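You operate a simulated robot arm through the tools that you are given. There is no shell and no other tool. Be economical: measure what you need, move in short steps, check, and stop when the job is done.

Carry out the task below with a simulated robot arm. There is one attempt and no reset: what you move stays moved.

Task
Set the sealer up for the black pouch in the stand drawer.
Fine: vacuum and seal as printed on it, gas on; switch on last; shut the drawer with the pouch in it. Where these are worked on the way, their far stop is far enough and under half their travel is too little: stand drawer.

It is judged by the outcome, as a careful person would: the job done as asked, and still so three seconds after it is handed in. It fails if anything else is knocked over, pushed out of place, dropped, spilled or broken. Lids that push on must go on centred and level and be pressed home; caps that screw on are set level and turned clockwise until they are tight.

Robot
A 7-joint arm with a two-finger parallel gripper, fixed in place. Base frame: the origin is at the foot of the arm, x ahead of it, y to its left, z up. Readings come in m, degrees, newtons and seconds.
With the tool pointing down near the work surface it reaches from about 0.1 to 0.72 m from the base axis. Its first joint turns from -166.0 to 166.0 degrees. Payload 3.91 kg.
The TCP is the grasp point between the finger pads, 0.03 m short of the fingertips. In the tool frame z runs along the fingers and y along their closing line. Largest opening 0.11 m; finger width 0.02, thickness 0.01; the body of the gripper, 0.048 by 0.112 m, starts 0.055 m behind the TCP.
Orientation is told as [roll, pitch, yaw] about the base's x, y, z axes, in that order, counted from this pose: with the fingers straight down and closing along the base's y, the tool's x points along the base's -x, its y along +y and its z along -z.

Tools
- The arm moves only by the tool apply_moves. Its argument "rows" is a list that holds one entry, the list of rows, each a list of 7 numbers: the shift along the tool's x, y, z in m, then the turn, a rotation vector about the tool's x, y, z in degrees, then the finger opening in m, from 0 to 0.11. In form: [[[dx, dy, dz, ax, ay, az, gripper], ...]]. A call has 1 to 10 rows; each row is the pose to reach, as a shift and turn from the pose commanded when the call began, along the tool's axes at that moment. Each row takes 0.2 s and may step no farther than 0.05 m and 8.6 degrees from the row before; otherwise, or with a gripper value out of range, the whole call is refused. Where a pose cannot be reached the arm comes as near as it can. A force on the tool above 70 N (or 10 N above the force at the start of the call, whichever is more), or a blocked arm, ends the call early, and 0.2 s more pass. Each finger travels about 0.153 m/s and halts on what it meets, pressing with about 34 N; the grip force reading is that of the motor and also rises with nothing between the fingers. The clock runs only during rows and for 0.2 s after the last one: add rows that repeat a pose to give the fingers time. It gives the time, the measured TCP pose, the force on the tool (base axes), the opening and the grip force at its end, in the units of the frame above (readings bear some noise), with the torque about the TCP (base axes, N m) and any sound that the robot's microphone picked up.
- Cameras (640 x 400 px; columns grow to the right, rows downward): "scene" is fixed at [0.0377, -0.653, 1.5131]; the picture's right is [0.94, -0.34, 0.00], its down [-0.14, -0.40, -0.91] and it looks along [0.31, 0.85, -0.42] (base axes); focal length 330 px, centre (320, 200). "wrist" rides on the gripper at [0.077, 0.007, -0.114] in the tool frame; the picture's right is [-0.09, 1.00, 0.00], its down [-0.80, -0.07, -0.59] and it looks along [-0.59, -0.05, 0.80] (tool axes); focal length 270 px, centre (320, 200). There is no depth. A picture from a camera that has moved, and an enlarged one, comes with that camera's place and axes in the base frame and with its lens. The place of the scene camera against the robot may be out by one fixed shift of up to 0.025 m in any direction.
- capture(camera): a new picture of that camera. No time passes.
- raise_lower(by): slides the trunk up (or, below 0, down) by that many m; the arm rides with it, the base frame stays. It gives what a move gives, with no picture.
- close_up(camera, box): a new picture of the part [left, top, right, bottom] of that camera's present view, enlarged. No time passes.
- finish_job(): hands the job in; it is judged then, once.

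Go step by step. Nothing tells you positions but the pictures and the camera data: compare them with the known pose of the tool, close in by small moves and look again before you grip or let go. The budget is 120 turns and 68 pictures, counting those below and the enlarged ones. Unless the task says otherwise, let go and move clear before handing in, and close with one line.

The tools are called after "Call:" as a command line: name --argument value ..., lists and objects as JSON in quotes. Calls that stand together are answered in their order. apply_moves: Moves the arm, as the interface text tells. Its arguments: {"type":"object","properties":{"rows":{"type":"array"}},"required":["rows"]} The other tools are called the same way: raise_lower (by) slides the trunk up or down; capture (camera) takes a picture; close_up (camera, box) takes an enlarged picture of a part of a camera's view; finish_job () hands the job in.

At the start:

```text
time: 0.0
tool_pos: [0.2674, 0.3527, 1.2168]
ee_rot: [0.0, 0.0, 0.0]
contact_force: [0.2, 0.1, -0.1]
torque: [-0.02, 0.01, 0.01]
gripper_width: 0.1099
gripper_force: 0.0
trunk travel left (down, up): [-0.575, 0.035]
```

scene: 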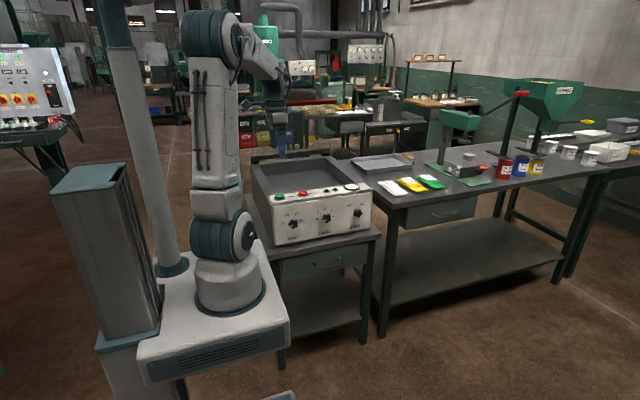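
wrist: 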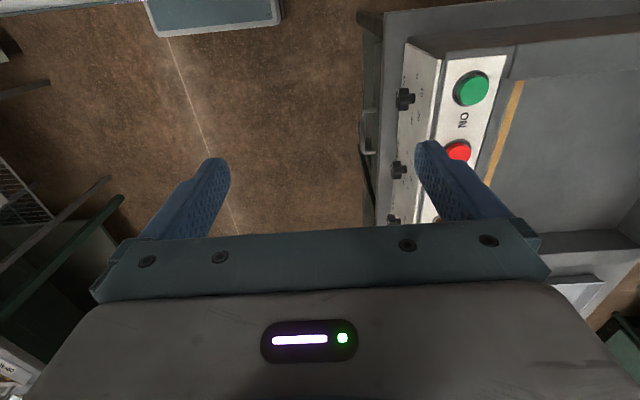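

I see a vacuum sealer with three knobs and two push buttons on a stand with a drawer. I'll zoom in on the panel and the drawer first.

Call:
close_up --camera "scene" --box '[240, 140, 400, 240]'

Call:
close_up --camera "scene" --box '[260, 220, 400, 310]'

Call:
close_up --camera "wrist" --box '[340, 20, 540, 240]'

```text
4.00 times, centred on (320, 190) of scene
camera zoom: at [0.0377, -0.653, 1.5131], right [0.94, -0.34, 0.0], down [-0.14, -0.4, -0.91], along [0.31, 0.85, -0.42], focal length 1319 px, centre (320, 240)
```

zoom: 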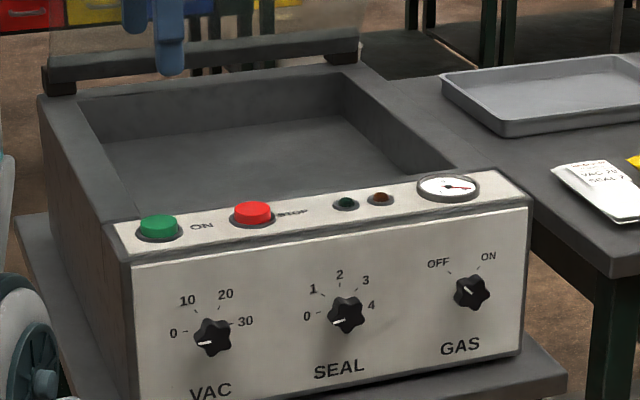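

```text
4.44 times, centred on (330, 265) of scene
camera zoom: at [0.0377, -0.653, 1.5131], right [0.94, -0.34, 0.0], down [-0.14, -0.4, -0.91], along [0.31, 0.85, -0.42], focal length 1466 px, centre (276, -89)
```

zoom: 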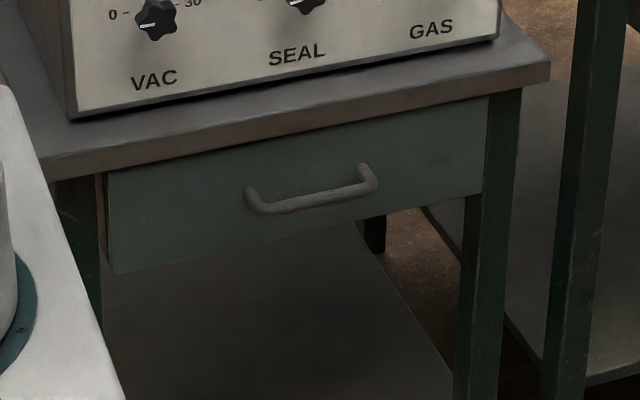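

```text
1.82 times, centred on (440, 130) of wrist
camera zoom: at [0.1896, 0.3586, 1.3307], right [0.09, 1.0, 0.0], down [0.8, -0.07, 0.59], along [0.59, -0.05, -0.8], focal length 491 px, centre (102, 327)
```

zoom: 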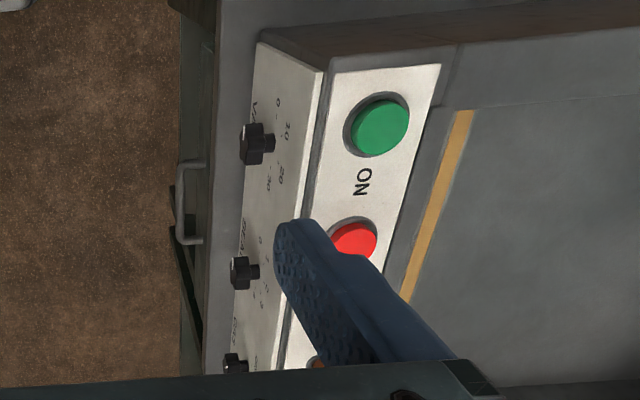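

The knobs sit around y≈0.49, z≈0.857 at x≈0.337, 0.48 and 0.615, the green button is near (0.30, 0.55, 0.962), and the drawer handle is near (0.48, 0.464, 0.647). I'll turn the tool horizontal, pointing along +y.

Call:
apply_moves --rows '[[[-0.018, -0.01, 0, -8.5, 0, 0, 0.11], [-0.036, -0.02, 0, -17, 0, 0, 0.11], [-0.054, -0.03, 0, -25.5, 0, 0, 0.11], [-0.072, -0.04, 0, -34, 0, 0, 0.11], [-0.09, -0.05, 0, -42.5, 0, 0, 0.11], [-0.108, -0.06, 0, -51, 0, 0, 0.11], [-0.126, -0.07, 0, -59.5, 0, 0, 0.11], [-0.144, -0.08, 0, -68, 0, 0, 0.11], [-0.162, -0.09, 0, -76.5, 0, 0, 0.11], [-0.18, -0.1, 0, -85, 0, 0, 0.11]]]'

```text
time: 2.2
tool_pos: [0.447, 0.2507, 1.2147]
ee_rot: [85.0, 0.0, -0.1]
contact_force: [-0.9, 0.7, -0.2]
torque: [0.02, -0.03, -0.01]
gripper_width: 0.1099
gripper_force: 0.0
trunk travel left (down, up): [-0.575, 0.035]
```

Call:
apply_moves --rows '[[[0, 0, 0, -5, 0, 0, 0.11], [0, 0, 0, -5, 0, 0, 0.11]]]'

Call:
raise_lower --by -0.3

Call:
capture --camera "wrist"

Call:
capture --camera "scene"

```text
time: 2.8
tool_pos: [0.4471, 0.2521, 1.216]
ee_rot: [90.0, 0.0, 0.0]
contact_force: [-0.3, 0.2, -0.8]
torque: [0.03, 0.0, 0.02]
gripper_width: 0.1102
gripper_force: 0.0
trunk travel left (down, up): [-0.575, 0.035]
```

```text
time: 5.8
tool_pos: [0.4472, 0.2516, 0.9159]
ee_rot: [89.9, 0.0, 0.0]
contact_force: [0.5, -0.1, -0.4]
torque: [0.0, 0.0, 0.01]
gripper_width: 0.11
gripper_force: 0.1
trunk travel left (down, up): [-0.275, 0.335]
```

```text
62 pictures are left
camera wrist: at [0.3691, 0.1373, 0.9222], right [0.09, 0.0, 1.0], down [0.8, -0.59, -0.07], along [0.59, 0.8, -0.05], focal length 270 px, centre (320, 200)
```

wrist: 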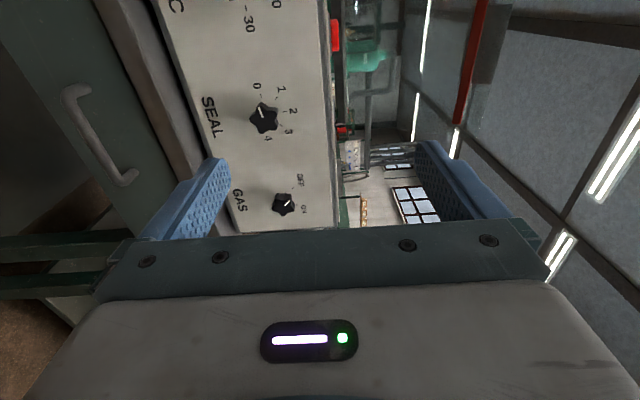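

```text
61 pictures are left
```

scene: 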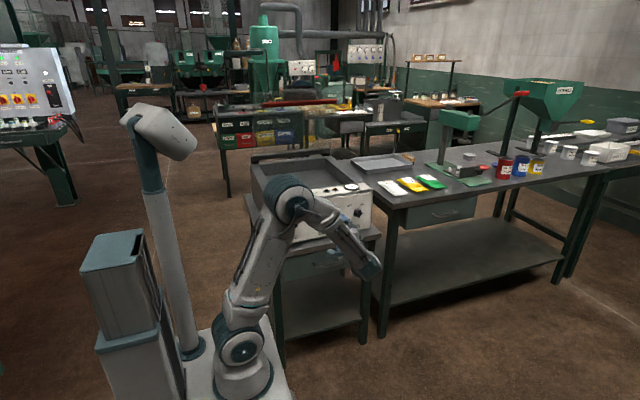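

Triangulating from the wrist views puts the handle at about (0.485, 0.467, 0.622) and the SEAL knob at about (0.489, 0.495, 0.836). I'll lower to handle height.

Call:
raise_lower --by -0.27

Call:
apply_moves --rows '[[[-0.02, -0.012, 0.04, 0, 0, 0, 0.08], [-0.038, -0.024, 0.08, 0, 0, 0, 0.06], [-0.038, -0.024, 0.11, 0, 0, 0, 0.06]]]'

Call:
capture --camera "wrist"

```text
time: 8.6
tool_pos: [0.4465, 0.2519, 0.6457]
ee_rot: [90.0, 0.0, 0.0]
contact_force: [0.1, -0.5, 0.2]
torque: [-0.01, -0.03, 0.01]
gripper_width: 0.11
gripper_force: 0.0
trunk travel left (down, up): [-0.005, 0.605]
```

```text
time: 9.3
tool_pos: [0.4832, 0.3613, 0.6225]
ee_rot: [90.0, 0.0, 0.0]
contact_force: [-0.6, -0.7, -0.5]
torque: [0.01, 0.01, -0.02]
gripper_width: 0.0604
gripper_force: 0.1
trunk travel left (down, up): [-0.005, 0.605]
```

```text
60 pictures are left
camera wrist: at [0.407, 0.2467, 0.6289], right [0.09, 0.0, 1.0], down [0.8, -0.59, -0.07], along [0.59, 0.8, -0.05], focal length 270 px, centre (320, 200)
```

wrist: 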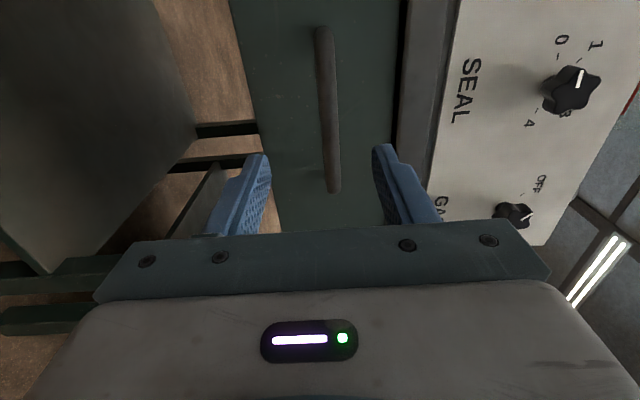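

The bar lies between the fingers. I'll shift up 7 mm, move in and grip.

Call:
apply_moves --rows '[[[0, 0.007, 0.04, 0, 0, 0, 0.06], [0, 0.007, 0.08, 0, 0, 0, 0.06], [0, 0.007, 0.095, 0, 0, 0, 0.06]]]'

Call:
capture --camera "wrist"

```text
time: 10.2
tool_pos: [0.4831, 0.4545, 0.6284]
ee_rot: [90.0, 0.0, 0.0]
contact_force: [-9.3, -14.8, -0.9]
torque: [0.11, 0.06, 0.36]
gripper_width: 0.0598
gripper_force: 0.1
trunk travel left (down, up): [-0.005, 0.605]
```

```text
59 pictures are left
camera wrist: at [0.4057, 0.3402, 0.6345], right [0.09, 0.0, 1.0], down [0.8, -0.59, -0.07], along [0.59, 0.8, -0.05], focal length 270 px, centre (320, 200)
```

wrist: 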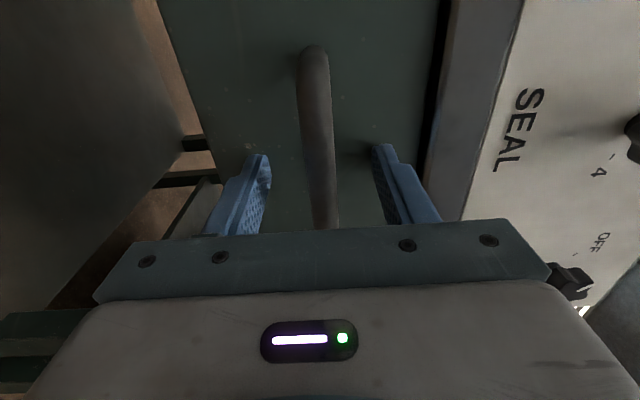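

The fingertips touch the drawer face. I'll back off 4 mm and grip.

Call:
apply_moves --rows '[[[0, 0, -0.005, 0, 0, 0, 0.06], [0, 0, -0.005, 0, 0, 0, 0.0], [0, 0, -0.005, 0, 0, 0, 0.0], [0, 0, -0.005, 0, 0, 0, 0.0]]]'

```text
time: 11.2
tool_pos: [0.4841, 0.4514, 0.6295]
ee_rot: [90.1, -0.2, 0.0]
contact_force: [3.4, 2.1, 10.0]
torque: [-0.03, 0.13, 0.12]
gripper_width: 0.0136
gripper_force: 44.7
trunk travel left (down, up): [-0.005, 0.605]
```

Call:
apply_moves --rows '[[[0, 0, -0.02, 0, 0, 0, 0.0], [0, 0, -0.045, 0, 0, 0, 0.0], [0, 0, -0.07, 0, 0, 0, 0.0], [0, 0, -0.095, 0, 0, 0, 0.0], [0, 0, -0.12, 0, 0, 0, 0.0], [0, 0, -0.145, 0, 0, 0, 0.0], [0, 0, -0.17, 0, 0, 0, 0.0], [0, 0, -0.19, 0, 0, 0, 0.0]]]'

Call:
capture --camera "scene"

```text
time: 12.9
tool_pos: [0.4844, 0.2621, 0.6288]
ee_rot: [90.2, 0.0, 0.0]
contact_force: [2.4, -1.0, 17.7]
torque: [0.01, 0.04, 0.71]
gripper_width: 0.0139
gripper_force: 45.0
trunk travel left (down, up): [-0.005, 0.605]
```

```text
58 pictures are left
```

scene: 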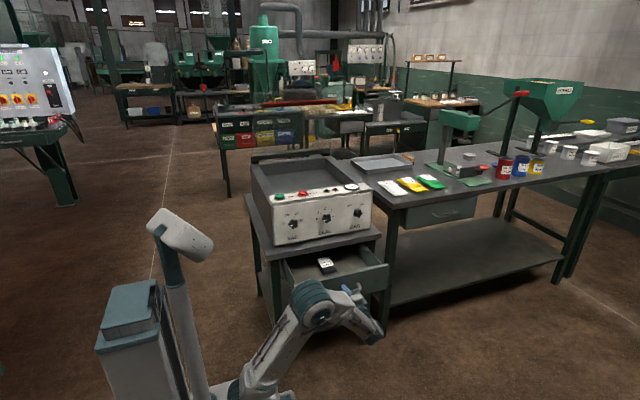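

Call:
close_up --camera "scene" --box '[302, 248, 350, 278]'

Call:
close_up --camera "scene" --box '[380, 170, 450, 205]'

```text
13.33 times, centred on (326, 263) of scene
camera zoom: at [0.0377, -0.653, 1.5131], right [0.94, -0.34, 0.0], down [-0.14, -0.4, -0.91], along [0.31, 0.85, -0.42], focal length 4397 px, centre (240, -640)
```

zoom: 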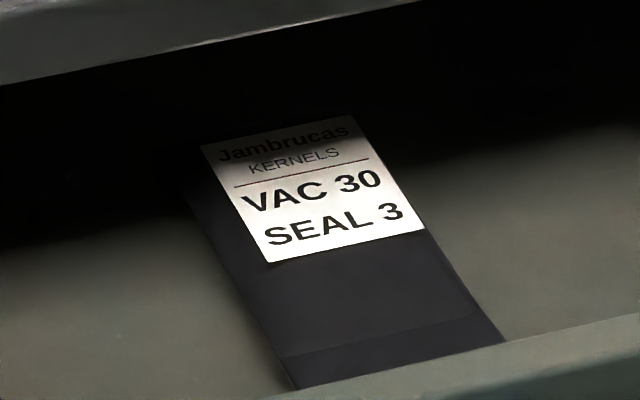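

```text
9.14 times, centred on (415, 188) of scene
camera zoom: at [0.0377, -0.653, 1.5131], right [0.94, -0.34, 0.0], down [-0.14, -0.4, -0.91], along [0.31, 0.85, -0.42], focal length 3015 px, centre (-549, 314)
```

zoom: 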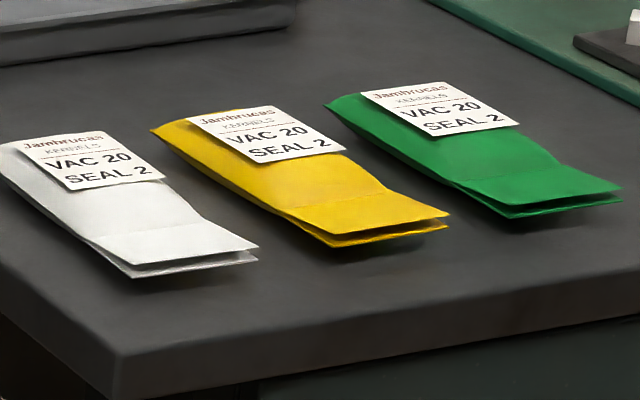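

The black pouch reads VAC 30, SEAL 3. I'll pull a little further so the drawer is clearly past half its travel.

Call:
apply_moves --rows '[[[0, 0, -0.015, 0, 0, 0, 0.0], [0, 0, -0.03, 0, 0, 0, 0.0], [0, 0, -0.045, 0, 0, 0, 0.0], [0, 0, -0.06, 0, 0, 0, 0.0]]]'

Call:
capture --camera "scene"

```text
time: 13.9
tool_pos: [0.4842, 0.2019, 0.6285]
ee_rot: [90.2, -0.1, 0.1]
contact_force: [-1.7, -1.0, 31.6]
torque: [-0.07, 0.17, 0.55]
gripper_width: 0.0135
gripper_force: 45.1
trunk travel left (down, up): [-0.005, 0.605]
```

```text
55 pictures are left
```

scene: 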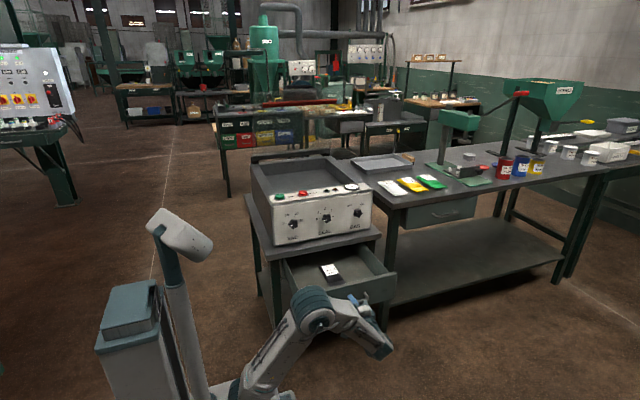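

It's open 0.25 m, and the pouch is clearly visible. Now I'll shut it.

Call:
apply_moves --rows '[[[0, 0, 0.02, 0, 0, 0, 0.0], [0, 0, 0.05, 0, 0, 0, 0.0], [0, 0, 0.08, 0, 0, 0, 0.0], [0, 0, 0.11, 0, 0, 0, 0.0], [0, 0, 0.14, 0, 0, 0, 0.0], [0, 0, 0.17, 0, 0, 0, 0.0], [0, 0, 0.2, 0, 0, 0, 0.0], [0, 0, 0.225, 0, 0, 0, 0.0], [0, 0, 0.245, 0, 0, 0, 0.0], [0, 0, 0.252, 0, 0, 0, 0.0]]]'

Call:
capture --camera "wrist"

```text
time: 16.1
tool_pos: [0.4834, 0.4519, 0.6292]
ee_rot: [90.2, 0.0, 0.0]
contact_force: [-2.5, -18.1, 27.5]
torque: [-0.06, 0.09, 1.21]
gripper_width: 0.0137
gripper_force: 44.4
trunk travel left (down, up): [-0.005, 0.605]
```

```text
54 pictures are left
camera wrist: at [0.4061, 0.3375, 0.6357], right [0.09, 0.0, 1.0], down [0.8, -0.59, -0.07], along [0.59, 0.8, -0.05], focal length 270 px, centre (320, 200)
```

wrist: 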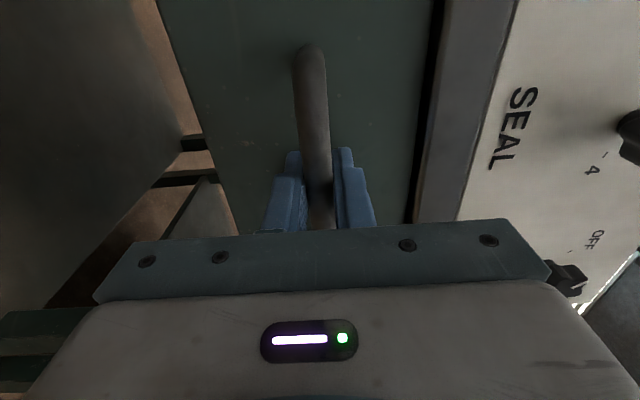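

The drawer is back at its closed position with contact. I'll release, back out, and raise to knob height.

Call:
apply_moves --rows '[[[0, 0, 0, 0, 0, 0, 0.06], [0, 0, 0, 0, 0, 0, 0.06], [0, 0, 0, 0, 0, 0, 0.06], [0, 0, -0.04, 0, 0, 0, 0.06], [0, 0, -0.09, 0, 0, 0, 0.06], [0, 0, -0.14, 0, 0, 0, 0.06], [0, 0, -0.16, 0, 0, 0, 0.06]]]'

Call:
raise_lower --by 0.21

Call:
capture --camera "wrist"

Call:
close_up --camera "scene" --box '[260, 180, 388, 260]'

```text
time: 17.8
tool_pos: [0.4832, 0.2921, 0.6276]
ee_rot: [90.0, 0.0, 0.0]
contact_force: [0.0, -0.5, -0.3]
torque: [-0.04, -0.04, 0.01]
gripper_width: 0.0598
gripper_force: 0.1
trunk travel left (down, up): [-0.005, 0.605]
```

```text
time: 20.0
tool_pos: [0.4848, 0.2924, 0.8386]
ee_rot: [89.9, 0.0, 0.0]
contact_force: [0.4, 0.2, 0.2]
torque: [0.01, -0.01, -0.01]
gripper_width: 0.06
gripper_force: 0.1
trunk travel left (down, up): [-0.215, 0.395]
```

```text
53 pictures are left
camera wrist: at [0.4062, 0.1773, 0.8445], right [0.09, 0.0, 1.0], down [0.8, -0.59, -0.07], along [0.59, 0.8, -0.05], focal length 270 px, centre (320, 200)
```

wrist: 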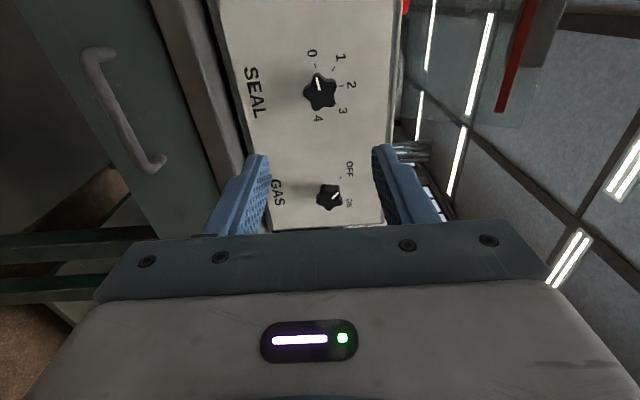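

```text
5.00 times, centred on (324, 220) of scene
camera zoom: at [0.0377, -0.653, 1.5131], right [0.94, -0.34, 0.0], down [-0.14, -0.4, -0.91], along [0.31, 0.85, -0.42], focal length 1649 px, centre (300, 100)
```

zoom: 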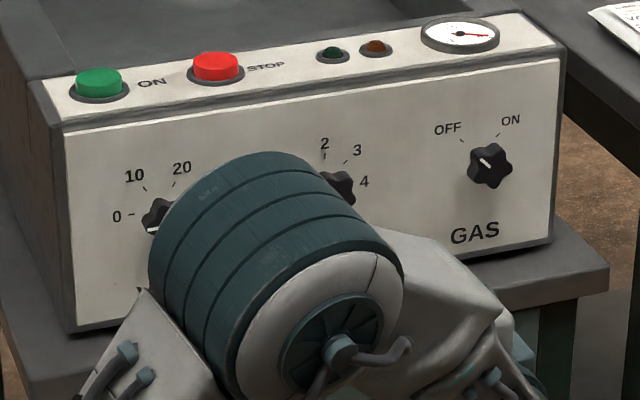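

Call:
close_up --camera "wrist" --box '[270, 40, 370, 130]'

Call:
close_up --camera "wrist" --box '[290, 150, 370, 220]'

```text
4.44 times, centred on (320, 85) of wrist
camera zoom: at [0.4062, 0.1773, 0.8445], right [0.09, 0.0, 1.0], down [0.8, -0.59, -0.07], along [0.59, 0.8, -0.05], focal length 1201 px, centre (320, 711)
```

zoom: 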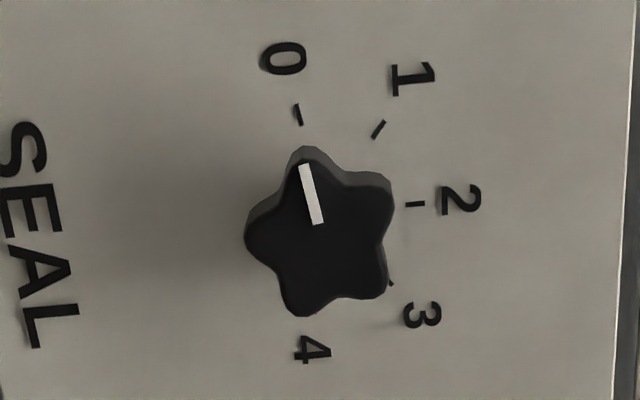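

```text
5.71 times, centred on (330, 185) of wrist
camera zoom: at [0.4062, 0.1773, 0.8445], right [0.09, 0.0, 1.0], down [0.8, -0.59, -0.07], along [0.59, 0.8, -0.05], focal length 1544 px, centre (263, 286)
```

zoom: 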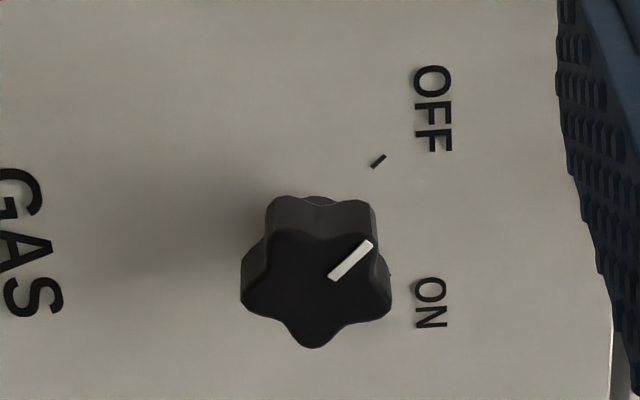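

Reading the dial ticks: SEAL 0 is at 190°, 3 is at about 40° (150° clockwise), and gas OFF→ON looks like 135°→45°. I'll roll the gripper −64° so its closing line runs through a lobe of the SEAL knob, and approach.

Call:
apply_moves --rows '[[[-0.004, 0, 0.01, 0, 0, -8, 0.06], [-0.004, 0, 0.02, 0, 0, -16, 0.06], [-0.004, 0, 0.03, 0, 0, -24, 0.06], [-0.004, 0, 0.04, 0, 0, -32, 0.06], [-0.004, 0, 0.05, 0, 0, -40, 0.06], [-0.004, 0, 0.06, 0, 0, -48, 0.06], [-0.004, 0, 0.07, 0, 0, -56, 0.06], [-0.004, 0, 0.08, 0, 0, -64, 0.06], [-0.004, 0, 0.1, 0, 0, -64, 0.06]]]'

Call:
capture --camera "wrist"

```text
time: 22.0
tool_pos: [0.4869, 0.3937, 0.8393]
ee_rot: [90.0, -64.1, 0.0]
contact_force: [-0.3, -0.7, 0.3]
torque: [0.02, 0.0, -0.01]
gripper_width: 0.0601
gripper_force: 0.1
trunk travel left (down, up): [-0.215, 0.395]
```

```text
49 pictures are left
camera wrist: at [0.4466, 0.2779, 0.772], right [-0.86, 0.0, 0.51], down [0.41, -0.59, 0.69], along [0.31, 0.8, 0.51], focal length 270 px, centre (320, 200)
```

wrist: 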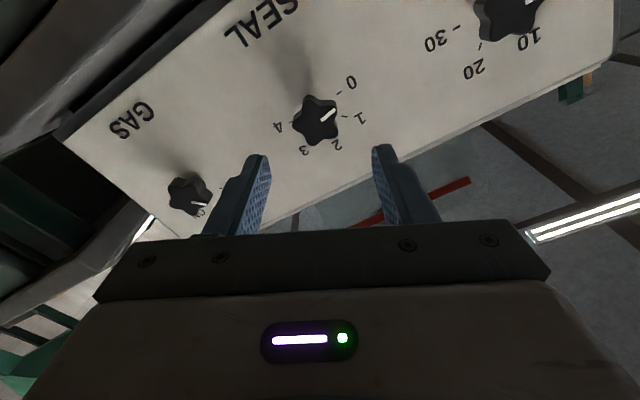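

Knob centre is about (0.491, 0.839). I'll correct slightly, move in and grip.

Call:
apply_moves --rows '[[[-0.0018, -0.0036, 0.04, 0, 0, 0, 0.06], [-0.0018, -0.0036, 0.07, 0, 0, 0, 0.06], [-0.0018, -0.0036, 0.083, 0, 0, 0, 0.06]]]'

Call:
capture --camera "wrist"

```text
time: 22.8
tool_pos: [0.4916, 0.4767, 0.8378]
ee_rot: [90.0, -64.0, 0.1]
contact_force: [1.0, -0.8, -0.3]
torque: [0.0, -0.01, -0.01]
gripper_width: 0.06
gripper_force: 0.1
trunk travel left (down, up): [-0.215, 0.395]
```

```text
48 pictures are left
camera wrist: at [0.451, 0.3609, 0.7722], right [-0.86, 0.0, 0.52], down [0.41, -0.59, 0.69], along [0.31, 0.8, 0.51], focal length 270 px, centre (320, 200)
```

wrist: 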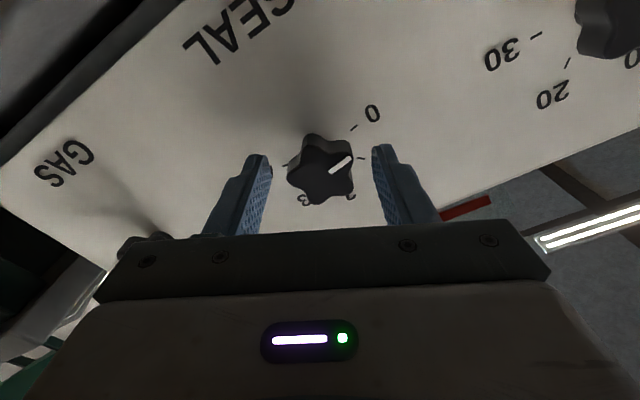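

Call:
apply_moves --rows '[[[0, 0, 0, 0, 0, 0, 0.03], [0, 0, 0, 0, 0, 0, 0.0], [0, 0, 0, 0, 0, 0, 0.0]]]'

Call:
capture --camera "wrist"

```text
time: 23.6
tool_pos: [0.4906, 0.4753, 0.8381]
ee_rot: [90.1, -63.9, 0.0]
contact_force: [-3.8, 0.8, 3.6]
torque: [0.14, 0.01, -0.01]
gripper_width: 0.036
gripper_force: 44.8
trunk travel left (down, up): [-0.215, 0.395]
```

```text
47 pictures are left
camera wrist: at [0.4501, 0.361, 0.7727], right [-0.86, 0.0, 0.52], down [0.41, -0.59, 0.69], along [0.31, 0.8, 0.51], focal length 270 px, centre (320, 200)
```

wrist: 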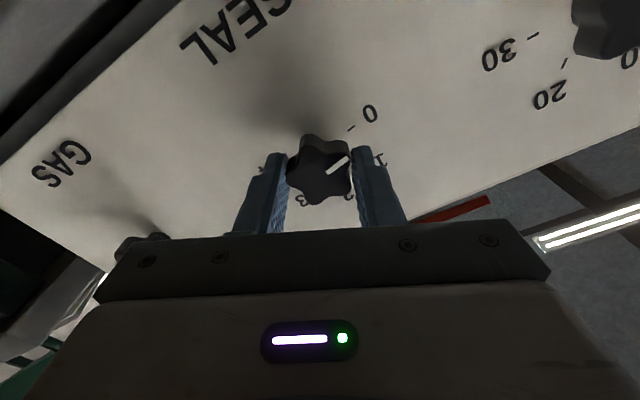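

Gripped at 36 mm. I'll turn it clockwise 40° first and check.

Call:
apply_moves --rows '[[[0, 0, 0, 0, 0, 8, 0.0], [0, 0, 0, 0, 0, 16, 0.0], [0, 0, 0, 0, 0, 24, 0.0], [0, 0, 0, 0, 0, 32, 0.0], [0, 0, 0, 0, 0, 40, 0.0]]]'

Call:
capture --camera "wrist"

```text
time: 24.8
tool_pos: [0.4903, 0.476, 0.8382]
ee_rot: [90.1, -24.0, 0.0]
contact_force: [-1.4, 6.2, 11.5]
torque: [0.28, 0.03, -0.83]
gripper_width: 0.0365
gripper_force: 45.2
trunk travel left (down, up): [-0.215, 0.395]
```

```text
46 pictures are left
camera wrist: at [0.4173, 0.361, 0.8132], right [-0.32, 0.0, 0.95], down [0.76, -0.59, 0.26], along [0.56, 0.8, 0.19], focal length 270 px, centre (320, 200)
```

wrist: 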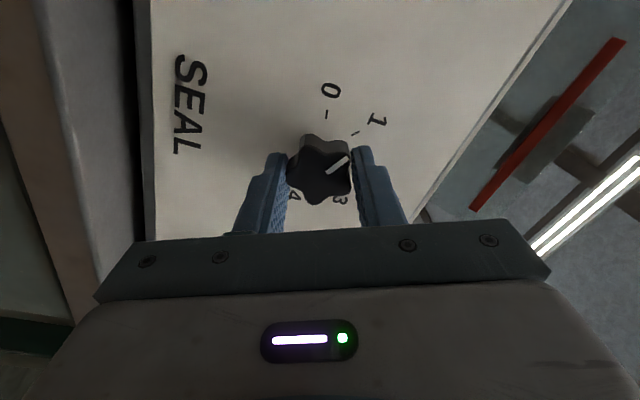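

The knob follows. 110° more.

Call:
apply_moves --rows '[[[0, 0, 0, 0, 0, 8, 0.0], [0, 0, 0, 0, 0, 16, 0.0], [0, 0, 0, 0, 0, 24, 0.0], [0, 0, 0, 0, 0, 32, 0.0], [0, 0, 0, 0, 0, 40, 0.0], [0, 0, 0, 0, 0, 48, 0.0], [0, 0, 0, 0, 0, 56, 0.0], [0, 0, 0, 0, 0, 64, 0.0], [0, 0, 0, 0, 0, 72, 0.0], [0, 0, 0, 0, 0, 80, 0.0]]]'

Call:
apply_moves --rows '[[[0, 0, 0, 0, 0, 8, 0.0], [0, 0, 0, 0, 0, 16, 0.0], [0, 0, 0, 0, 0, 24, 0.0], [0, 0, 0, 0, 0, 30, 0.0]]]'

Call:
capture --camera "wrist"

```text
time: 27.0
tool_pos: [0.4906, 0.4762, 0.8377]
ee_rot: [89.9, 56.1, -0.1]
contact_force: [1.6, 10.6, 6.4]
torque: [1.19, 0.05, 0.28]
gripper_width: 0.0362
gripper_force: 45.2
trunk travel left (down, up): [-0.215, 0.395]
```

```text
time: 28.0
tool_pos: [0.4913, 0.4751, 0.8375]
ee_rot: [88.6, 86.0, -1.4]
contact_force: [-5.4, 8.5, -0.7]
torque: [1.19, -0.02, 0.02]
gripper_width: 0.0359
gripper_force: 45.4
trunk travel left (down, up): [-0.215, 0.395]
```

```text
45 pictures are left
camera wrist: at [0.4911, 0.3611, 0.9144], right [1.0, 0.0, -0.02], down [-0.01, -0.6, -0.8], along [-0.01, 0.8, -0.6], focal length 270 px, centre (320, 200)
```

wrist: 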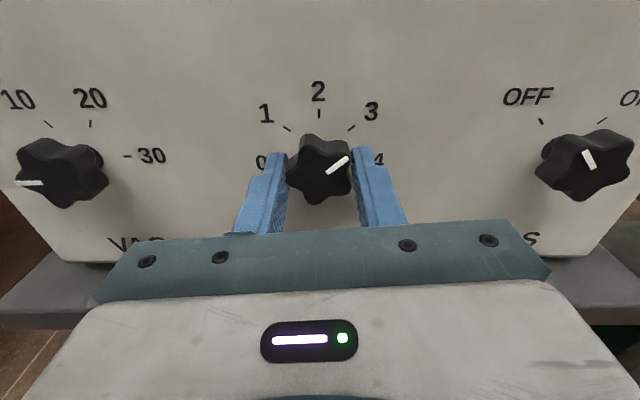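

Pointer looks aimed at 3. I'll release and back off, then verify with a close-up.

Call:
apply_moves --rows '[[[0, 0, 0, 0, 0, 0, 0.06], [0, 0, 0, 0, 0, 0, 0.06], [0, 0, -0.04, 0, 0, 0, 0.06], [0, 0, -0.08, 0, 0, 0, 0.06], [0, 0, -0.12, 0, 0, 0, 0.06]]]'

Call:
capture --camera "wrist"

Call:
close_up --camera "wrist" --box '[256, 50, 384, 130]'

Call:
close_up --camera "wrist" --box '[70, 50, 198, 130]'

Call:
close_up --camera "wrist" --box '[440, 50, 568, 130]'

```text
time: 29.2
tool_pos: [0.4928, 0.3544, 0.8383]
ee_rot: [89.8, 86.0, -0.3]
contact_force: [-0.2, -0.4, 0.0]
torque: [0.01, 0.01, -0.02]
gripper_width: 0.0601
gripper_force: 0.0
trunk travel left (down, up): [-0.215, 0.395]
```

```text
44 pictures are left
camera wrist: at [0.493, 0.2399, 0.9163], right [1.0, 0.0, -0.02], down [-0.01, -0.59, -0.8], along [-0.01, 0.8, -0.59], focal length 270 px, centre (320, 200)
```

wrist: 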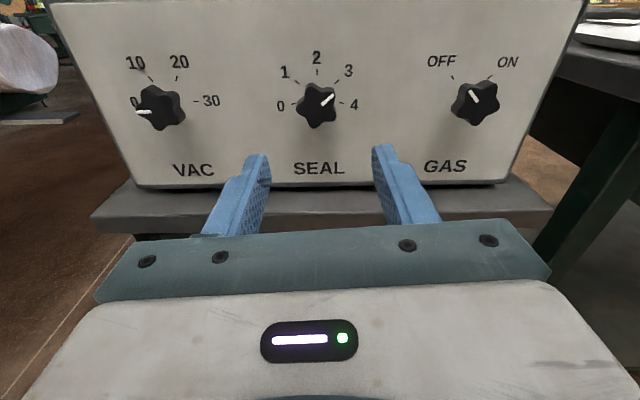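

```text
5.00 times, centred on (320, 90) of wrist
camera zoom: at [0.493, 0.2399, 0.9163], right [1.0, 0.0, -0.02], down [-0.01, -0.59, -0.8], along [-0.01, 0.8, -0.59], focal length 1351 px, centre (320, 750)
```

zoom: 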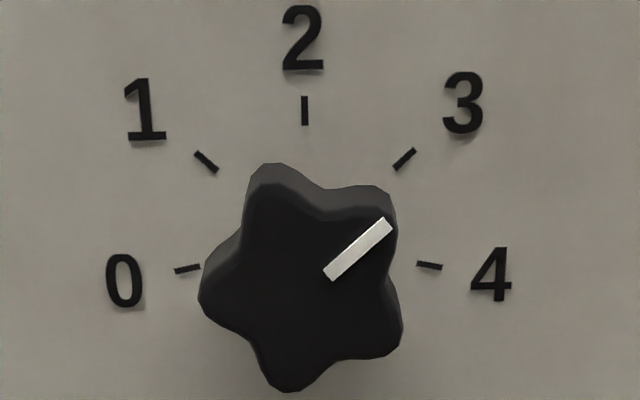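

```text
5.00 times, centred on (134, 90) of wrist
camera zoom: at [0.493, 0.2399, 0.9163], right [1.0, 0.0, -0.02], down [-0.01, -0.59, -0.8], along [-0.01, 0.8, -0.59], focal length 1351 px, centre (1250, 750)
```

zoom: 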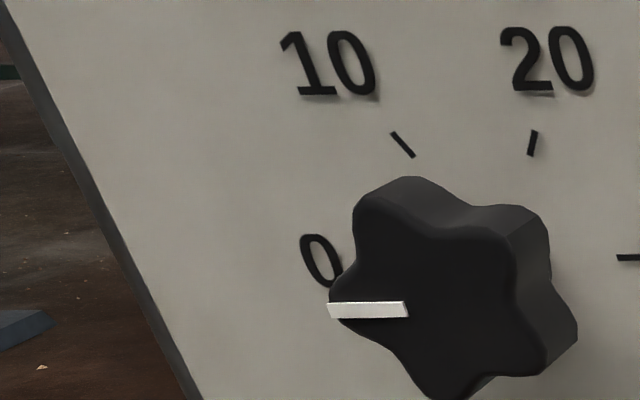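

```text
5.00 times, centred on (504, 90) of wrist
camera zoom: at [0.493, 0.2399, 0.9163], right [1.0, 0.0, -0.02], down [-0.01, -0.59, -0.8], along [-0.01, 0.8, -0.59], focal length 1351 px, centre (-600, 750)
```

zoom: 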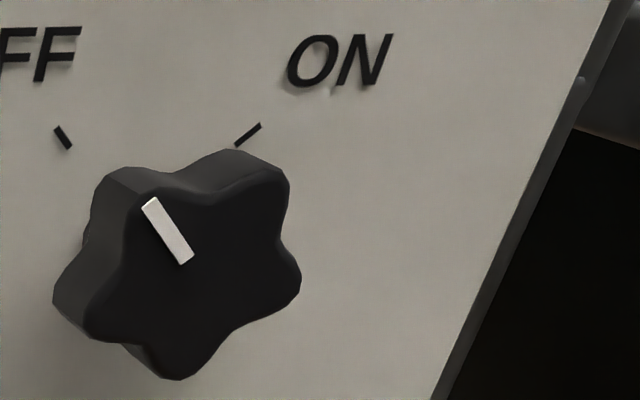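

SEAL reads 3 (about 41°, on the tick). VAC runs 180°→0° with its centre at about (0.344, 0.839), and GAS goes 135°→45° with its centre at about (0.634, 0.838). GAS is next.

Call:
apply_moves --rows '[[[-0.001, 0.0141, 0, 0, 0, -8, 0.06], [-0.002, 0.0282, 0, 0, 0, -16, 0.06], [-0.003, 0.0423, 0, 0, 0, -24, 0.06], [-0.004, 0.0564, 0, 0, 0, -32, 0.06], [-0.005, 0.0705, 0, 0, 0, -40, 0.06], [-0.006, 0.0846, 0, 0, 0, -48, 0.06], [-0.007, 0.0987, 0, 0, 0, -56, 0.06], [-0.008, 0.1128, 0, 0, 0, -64, 0.06], [-0.009, 0.1269, 0, 0, 0, -72, 0.06], [-0.0099, 0.141, 0, 0, 0, -80, 0.06]]]'

Call:
apply_moves --rows '[[[0, 0, 0.02, 0, 0, -8, 0.06], [0, 0, 0.04, 0, 0, -15, 0.06], [0, 0, 0.04, 0, 0, -15, 0.06]]]'

Call:
capture --camera "wrist"

```text
time: 31.4
tool_pos: [0.6326, 0.3549, 0.8379]
ee_rot: [90.1, 5.8, -0.1]
contact_force: [-0.6, 0.0, -0.2]
torque: [0.02, -0.02, 0.0]
gripper_width: 0.0598
gripper_force: 0.1
trunk travel left (down, up): [-0.215, 0.395]
```

```text
time: 32.2
tool_pos: [0.6357, 0.3966, 0.8365]
ee_rot: [90.0, -9.1, 0.0]
contact_force: [0.3, 0.0, 0.2]
torque: [0.04, 0.01, 0.02]
gripper_width: 0.06
gripper_force: 0.1
trunk travel left (down, up): [-0.215, 0.395]
```

```text
40 pictures are left
camera wrist: at [0.5564, 0.2811, 0.832], right [-0.07, 0.0, 1.0], down [0.8, -0.59, 0.06], along [0.59, 0.8, 0.04], focal length 270 px, centre (320, 200)
```

wrist: 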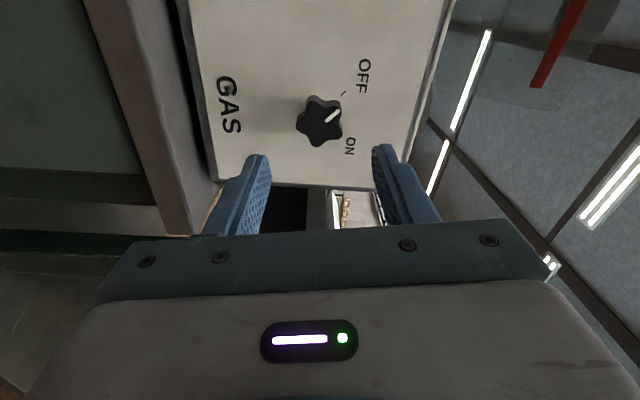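

Aligned (knob at ≈0.635, 0.838). I'll move in, grip and turn 90° clockwise.

Call:
apply_moves --rows '[[[0, 0.001, 0.04, 0, 0, 0, 0.06], [0, 0.001, 0.08, 0, 0, 0, 0.06], [0, 0.001, 0.08, 0, 0, 0, 0.03], [0, 0.001, 0.08, 0, 0, 0, 0.0], [0, 0.001, 0.08, 0, 0, 0, 0.0]]]'

Call:
capture --camera "wrist"

```text
time: 33.4
tool_pos: [0.6324, 0.4774, 0.8371]
ee_rot: [89.9, -9.1, 0.2]
contact_force: [-3.9, 11.2, -4.3]
torque: [0.34, 0.02, -0.06]
gripper_width: 0.0358
gripper_force: 44.8
trunk travel left (down, up): [-0.215, 0.395]
```

```text
39 pictures are left
camera wrist: at [0.5558, 0.3626, 0.8326], right [-0.07, 0.0, 1.0], down [0.8, -0.59, 0.06], along [0.59, 0.81, 0.04], focal length 270 px, centre (320, 200)
```

wrist: 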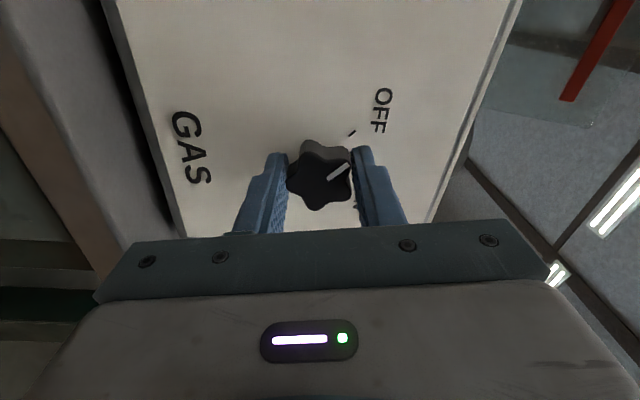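

Call:
apply_moves --rows '[[[0, 0, 0, 0, 0, 8, 0.0], [0, 0, 0, 0, 0, 16, 0.0], [0, 0, 0, 0, 0, 24, 0.0], [0, 0, 0, 0, 0, 32, 0.0], [0, 0, 0, 0, 0, 40, 0.0], [0, 0, 0, 0, 0, 48, 0.0], [0, 0, 0, 0, 0, 56, 0.0], [0, 0, 0, 0, 0, 64, 0.0], [0, 0, 0, 0, 0, 72, 0.0], [0, 0, 0, 0, 0, 80, 0.0]]]'

Call:
apply_moves --rows '[[[0, 0, 0, 0, 0, 5, 0.0], [0, 0, 0, 0, 0, 10, 0.0], [0, 0, 0, 0, 0, 10, 0.0]]]'

Call:
capture --camera "wrist"

```text
time: 35.6
tool_pos: [0.6344, 0.4775, 0.8389]
ee_rot: [90.1, 71.2, -0.1]
contact_force: [27.7, 40.4, 24.0]
torque: [0.31, -0.05, 0.1]
gripper_width: 0.0358
gripper_force: 45.1
trunk travel left (down, up): [-0.215, 0.395]
```

```text
time: 36.4
tool_pos: [0.6336, 0.4764, 0.8394]
ee_rot: [90.5, 81.0, 0.4]
contact_force: [26.9, 34.8, 26.2]
torque: [0.23, -0.19, -0.09]
gripper_width: 0.0361
gripper_force: 45.1
trunk travel left (down, up): [-0.215, 0.395]
```

```text
38 pictures are left
camera wrist: at [0.6284, 0.3614, 0.9161], right [1.0, 0.0, 0.07], down [0.05, -0.59, -0.8], along [0.04, 0.8, -0.59], focal length 270 px, centre (320, 200)
```

wrist: 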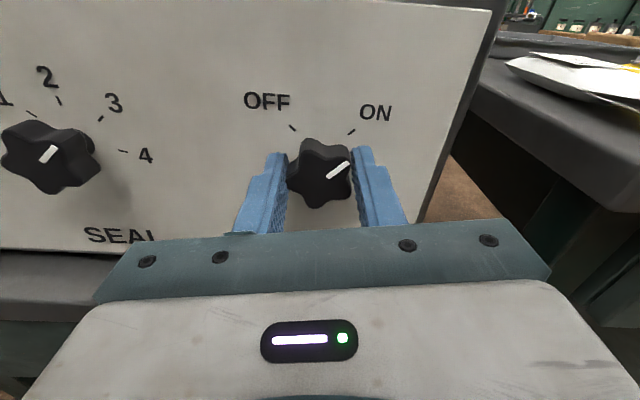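

Gas pointer is at ON. I'll release and back off, then check.

Call:
apply_moves --rows '[[[0, 0, 0, 0, 0, 0, 0.06], [0, 0, 0, 0, 0, 0, 0.06], [0, 0, -0.04, 0, 0, 0, 0.06], [0, 0, -0.08, 0, 0, 0, 0.06], [0, 0, -0.12, 0, 0, 0, 0.06]]]'

Call:
close_up --camera "wrist" --box '[256, 50, 384, 130]'

Call:
close_up --camera "scene" --box '[260, 160, 388, 260]'

```text
time: 37.6
tool_pos: [0.6325, 0.3555, 0.8386]
ee_rot: [89.8, 80.9, -0.2]
contact_force: [0.8, 0.3, 0.9]
torque: [0.03, 0.05, -0.02]
gripper_width: 0.0601
gripper_force: 0.1
trunk travel left (down, up): [-0.215, 0.395]
```

```text
5.00 times, centred on (320, 90) of wrist
camera zoom: at [0.6257, 0.2404, 0.9158], right [1.0, 0.0, 0.07], down [0.06, -0.59, -0.8], along [0.04, 0.8, -0.59], focal length 1351 px, centre (320, 750)
```

zoom: 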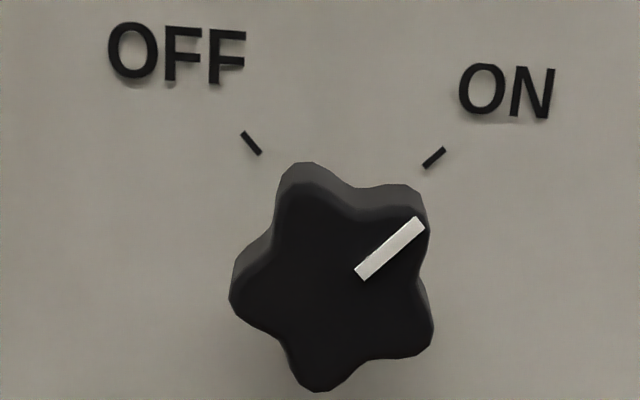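

```text
4.00 times, centred on (324, 210) of scene
camera zoom: at [0.0377, -0.653, 1.5131], right [0.94, -0.34, 0.0], down [-0.14, -0.4, -0.91], along [0.31, 0.85, -0.42], focal length 1319 px, centre (304, 160)
```

zoom: 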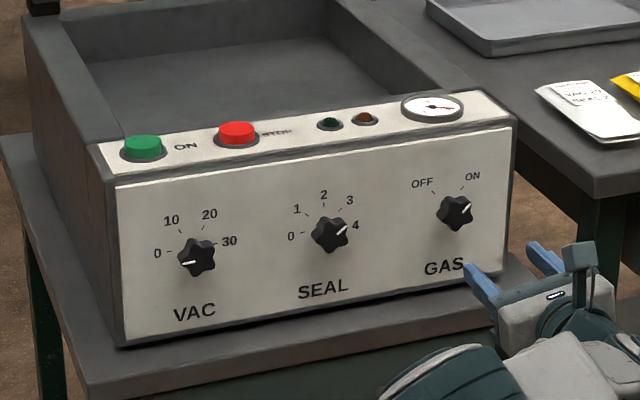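

GAS is exactly at ON (45°) and SEAL is unchanged. Next is VAC: I'll move to x=0.344 and roll to −90°.

Call:
apply_moves --rows '[[[0.0045, -0.0285, 0, 0, 0, -8.5, 0.06], [0.009, -0.057, 0, 0, 0, -17, 0.06], [0.0135, -0.0855, 0, 0, 0, -25.5, 0.06], [0.018, -0.114, 0, 0, 0, -34, 0.06], [0.0225, -0.1425, 0, 0, 0, -42.5, 0.06], [0.027, -0.171, 0, 0, 0, -51, 0.06], [0.0315, -0.1995, 0, 0, 0, -59.5, 0.06], [0.036, -0.228, 0, 0, 0, -68, 0.06], [0.0405, -0.2565, 0, 0, 0, -76.5, 0.06], [0.045, -0.285, 0, 0, 0, -85, 0.06]]]'

Call:
apply_moves --rows '[[[0, 0, 0, 0, 0, -8.5, 0.06], [0, 0, 0, 0, 0, -17, 0.06], [0, 0, 0, 0, 0, -25.5, 0.06], [0, 0, 0, 0, 0, -34, 0.06], [0, 0, 0, 0, 0, -42.5, 0.06], [0, 0, 0, 0, 0, -51, 0.06], [0, 0, 0, 0, 0, -59.5, 0.06], [0, 0, 0, 0, 0, -68, 0.06], [0, 0, 0.02, 0, 0, -76.5, 0.06], [0, 0, 0.04, 0, 0, -85, 0.06]]]'

Call:
capture --camera "wrist"

```text
time: 39.8
tool_pos: [0.3443, 0.3564, 0.8366]
ee_rot: [90.0, -4.1, -0.1]
contact_force: [-0.4, 0.4, -0.1]
torque: [0.0, 0.01, 0.05]
gripper_width: 0.06
gripper_force: 0.0
trunk travel left (down, up): [-0.215, 0.395]
```

```text
time: 42.0
tool_pos: [0.3449, 0.3949, 0.839]
ee_rot: [89.7, -89.2, 0.2]
contact_force: [-0.8, -0.9, -0.1]
torque: [0.01, 0.01, -0.01]
gripper_width: 0.0598
gripper_force: 0.2
trunk travel left (down, up): [-0.215, 0.395]
```

```text
35 pictures are left
camera wrist: at [0.3363, 0.2812, 0.7619], right [-0.99, 0.0, 0.1], down [0.08, -0.59, 0.8], along [0.06, 0.8, 0.59], focal length 270 px, centre (320, 200)
```

wrist: 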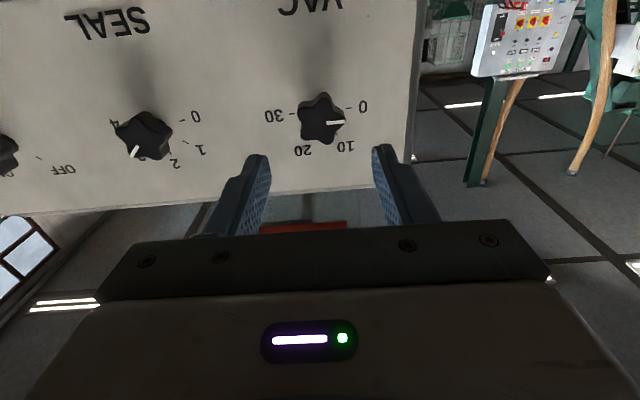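

Aligned. I'll move in and grip the VAC knob.

Call:
apply_moves --rows '[[[0, 0.0015, 0.04, 0, 0, 0, 0.06], [0, 0.0015, 0.082, 0, 0, 0, 0.06], [0, 0.0015, 0.082, 0, 0, 0, 0.03], [0, 0.0015, 0.082, 0, 0, 0, 0.0], [0, 0.0015, 0.082, 0, 0, 0, 0.0]]]'

Call:
capture --camera "wrist"

```text
time: 43.2
tool_pos: [0.3444, 0.4794, 0.8366]
ee_rot: [87.4, -88.9, 2.7]
contact_force: [5.2, 9.5, -1.0]
torque: [-0.23, 0.0, -0.25]
gripper_width: 0.0362
gripper_force: 45.1
trunk travel left (down, up): [-0.215, 0.395]
```

```text
34 pictures are left
camera wrist: at [0.336, 0.3645, 0.7601], right [-0.99, 0.0, 0.11], down [0.08, -0.59, 0.8], along [0.06, 0.8, 0.59], focal length 270 px, centre (320, 200)
```

wrist: 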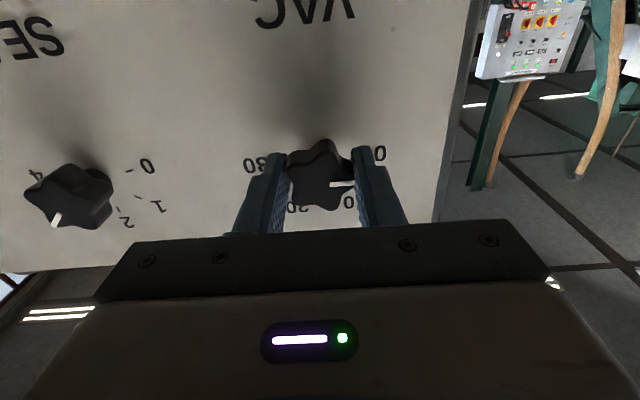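

Call:
apply_moves --rows '[[[0, 0, 0, 0, 0, 8.5, 0.0], [0, 0, 0, 0, 0, 17, 0.0], [0, 0, 0, 0, 0, 25.5, 0.0], [0, 0, 0, 0, 0, 34, 0.0], [0, 0, 0, 0, 0, 42.5, 0.0], [0, 0, 0, 0, 0, 51, 0.0], [0, 0, 0, 0, 0, 59.5, 0.0], [0, 0, 0, 0, 0, 68, 0.0], [0, 0, 0, 0, 0, 76.5, 0.0], [0, 0, 0, 0, 0, 85, 0.0]]]'

Call:
apply_moves --rows '[[[0, 0, 0, 0, 0, 8.5, 0.0], [0, 0, 0, 0, 0, 17, 0.0], [0, 0, 0, 0, 0, 25.5, 0.0], [0, 0, 0, 0, 0, 34, 0.0], [0, 0, 0, 0, 0, 42.5, 0.0], [0, 0, 0, 0, 0, 51, 0.0], [0, 0, 0, 0, 0, 59.5, 0.0], [0, 0, 0, 0, 0, 68, 0.0], [0, 0, 0, 0, 0, 76.5, 0.0], [0, 0, 0, 0, 0, 85, 0.0]]]'

Call:
capture --camera "wrist"

```text
time: 45.4
tool_pos: [0.3436, 0.4785, 0.8384]
ee_rot: [89.9, -3.9, 0.0]
contact_force: [11.3, 31.5, 5.6]
torque: [0.34, -0.01, 0.03]
gripper_width: 0.0363
gripper_force: 44.9
trunk travel left (down, up): [-0.215, 0.395]
```

```text
time: 47.6
tool_pos: [0.3447, 0.4789, 0.8392]
ee_rot: [90.3, 81.0, 0.3]
contact_force: [15.5, 29.3, 17.8]
torque: [-0.49, -0.01, 0.25]
gripper_width: 0.036
gripper_force: 45.2
trunk travel left (down, up): [-0.215, 0.395]
```

```text
33 pictures are left
camera wrist: at [0.3385, 0.3643, 0.9162], right [1.0, 0.0, 0.07], down [0.05, -0.59, -0.8], along [0.04, 0.8, -0.59], focal length 270 px, centre (320, 200)
```

wrist: 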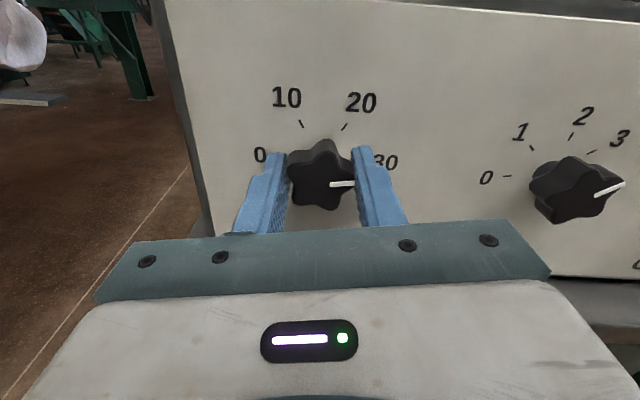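

About 10° remains.

Call:
apply_moves --rows '[[[0, 0, 0, 0, 0, 5, 0.0], [0, 0, 0, 0, 0, 10, 0.0], [0, 0, 0, 0, 0, 10, 0.0]]]'

Call:
close_up --camera "wrist" --box '[240, 80, 400, 220]'

```text
time: 48.4
tool_pos: [0.3448, 0.4791, 0.8399]
ee_rot: [-95.3, 89.1, 174.5]
contact_force: [17.0, 26.2, 16.4]
torque: [0.04, -0.75, -0.09]
gripper_width: 0.0363
gripper_force: 44.9
trunk travel left (down, up): [-0.215, 0.395]
```

```text
2.86 times, centred on (320, 150) of wrist
camera zoom: at [0.3521, 0.3641, 0.9159], right [0.99, 0.0, -0.1], down [-0.08, -0.59, -0.8], along [-0.06, 0.81, -0.59], focal length 772 px, centre (320, 343)
```

zoom: 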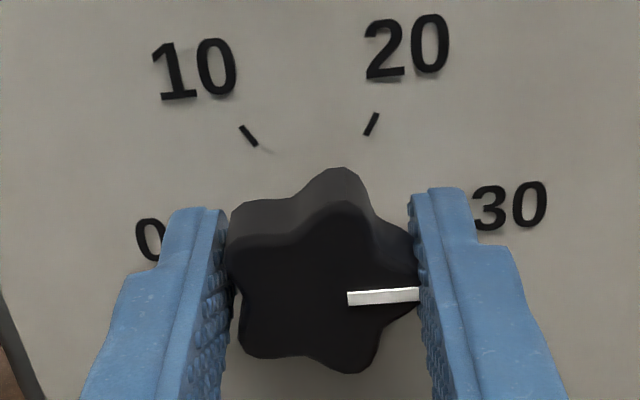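

Looks right; I'll release, back off and verify.

Call:
apply_moves --rows '[[[0, 0, 0, 0, 0, 0, 0.06], [0, 0, 0, 0, 0, 0, 0.06], [0, 0, -0.04, 0, 0, 0, 0.06], [0, 0, -0.08, 0, 0, 0, 0.06], [0, 0, -0.13, 0, 0, 0, 0.06]]]'

Call:
close_up --camera "wrist" --box '[256, 50, 384, 130]'

Call:
capture --camera "scene"

```text
time: 49.6
tool_pos: [0.3418, 0.3471, 0.836]
ee_rot: [-89.8, 89.1, -179.7]
contact_force: [-0.4, 0.9, 0.3]
torque: [0.04, 0.04, 0.0]
gripper_width: 0.0598
gripper_force: 0.1
trunk travel left (down, up): [-0.215, 0.395]
```

```text
5.00 times, centred on (320, 90) of wrist
camera zoom: at [0.3501, 0.2328, 0.9139], right [0.99, 0.0, -0.11], down [-0.08, -0.59, -0.8], along [-0.06, 0.8, -0.59], focal length 1351 px, centre (320, 750)
```

zoom: 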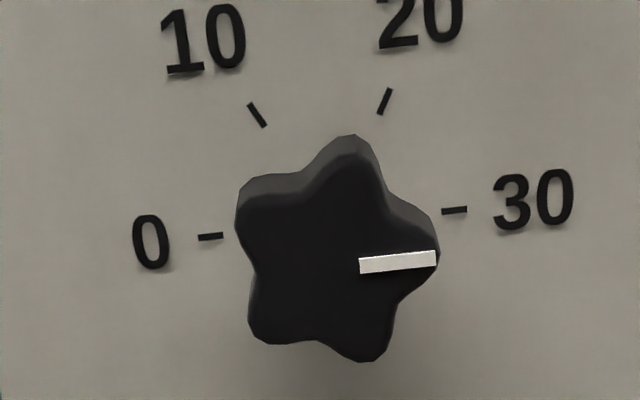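

```text
30 pictures are left
```

scene: 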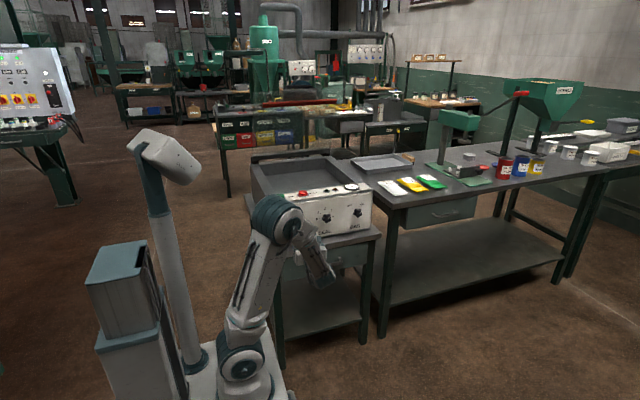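

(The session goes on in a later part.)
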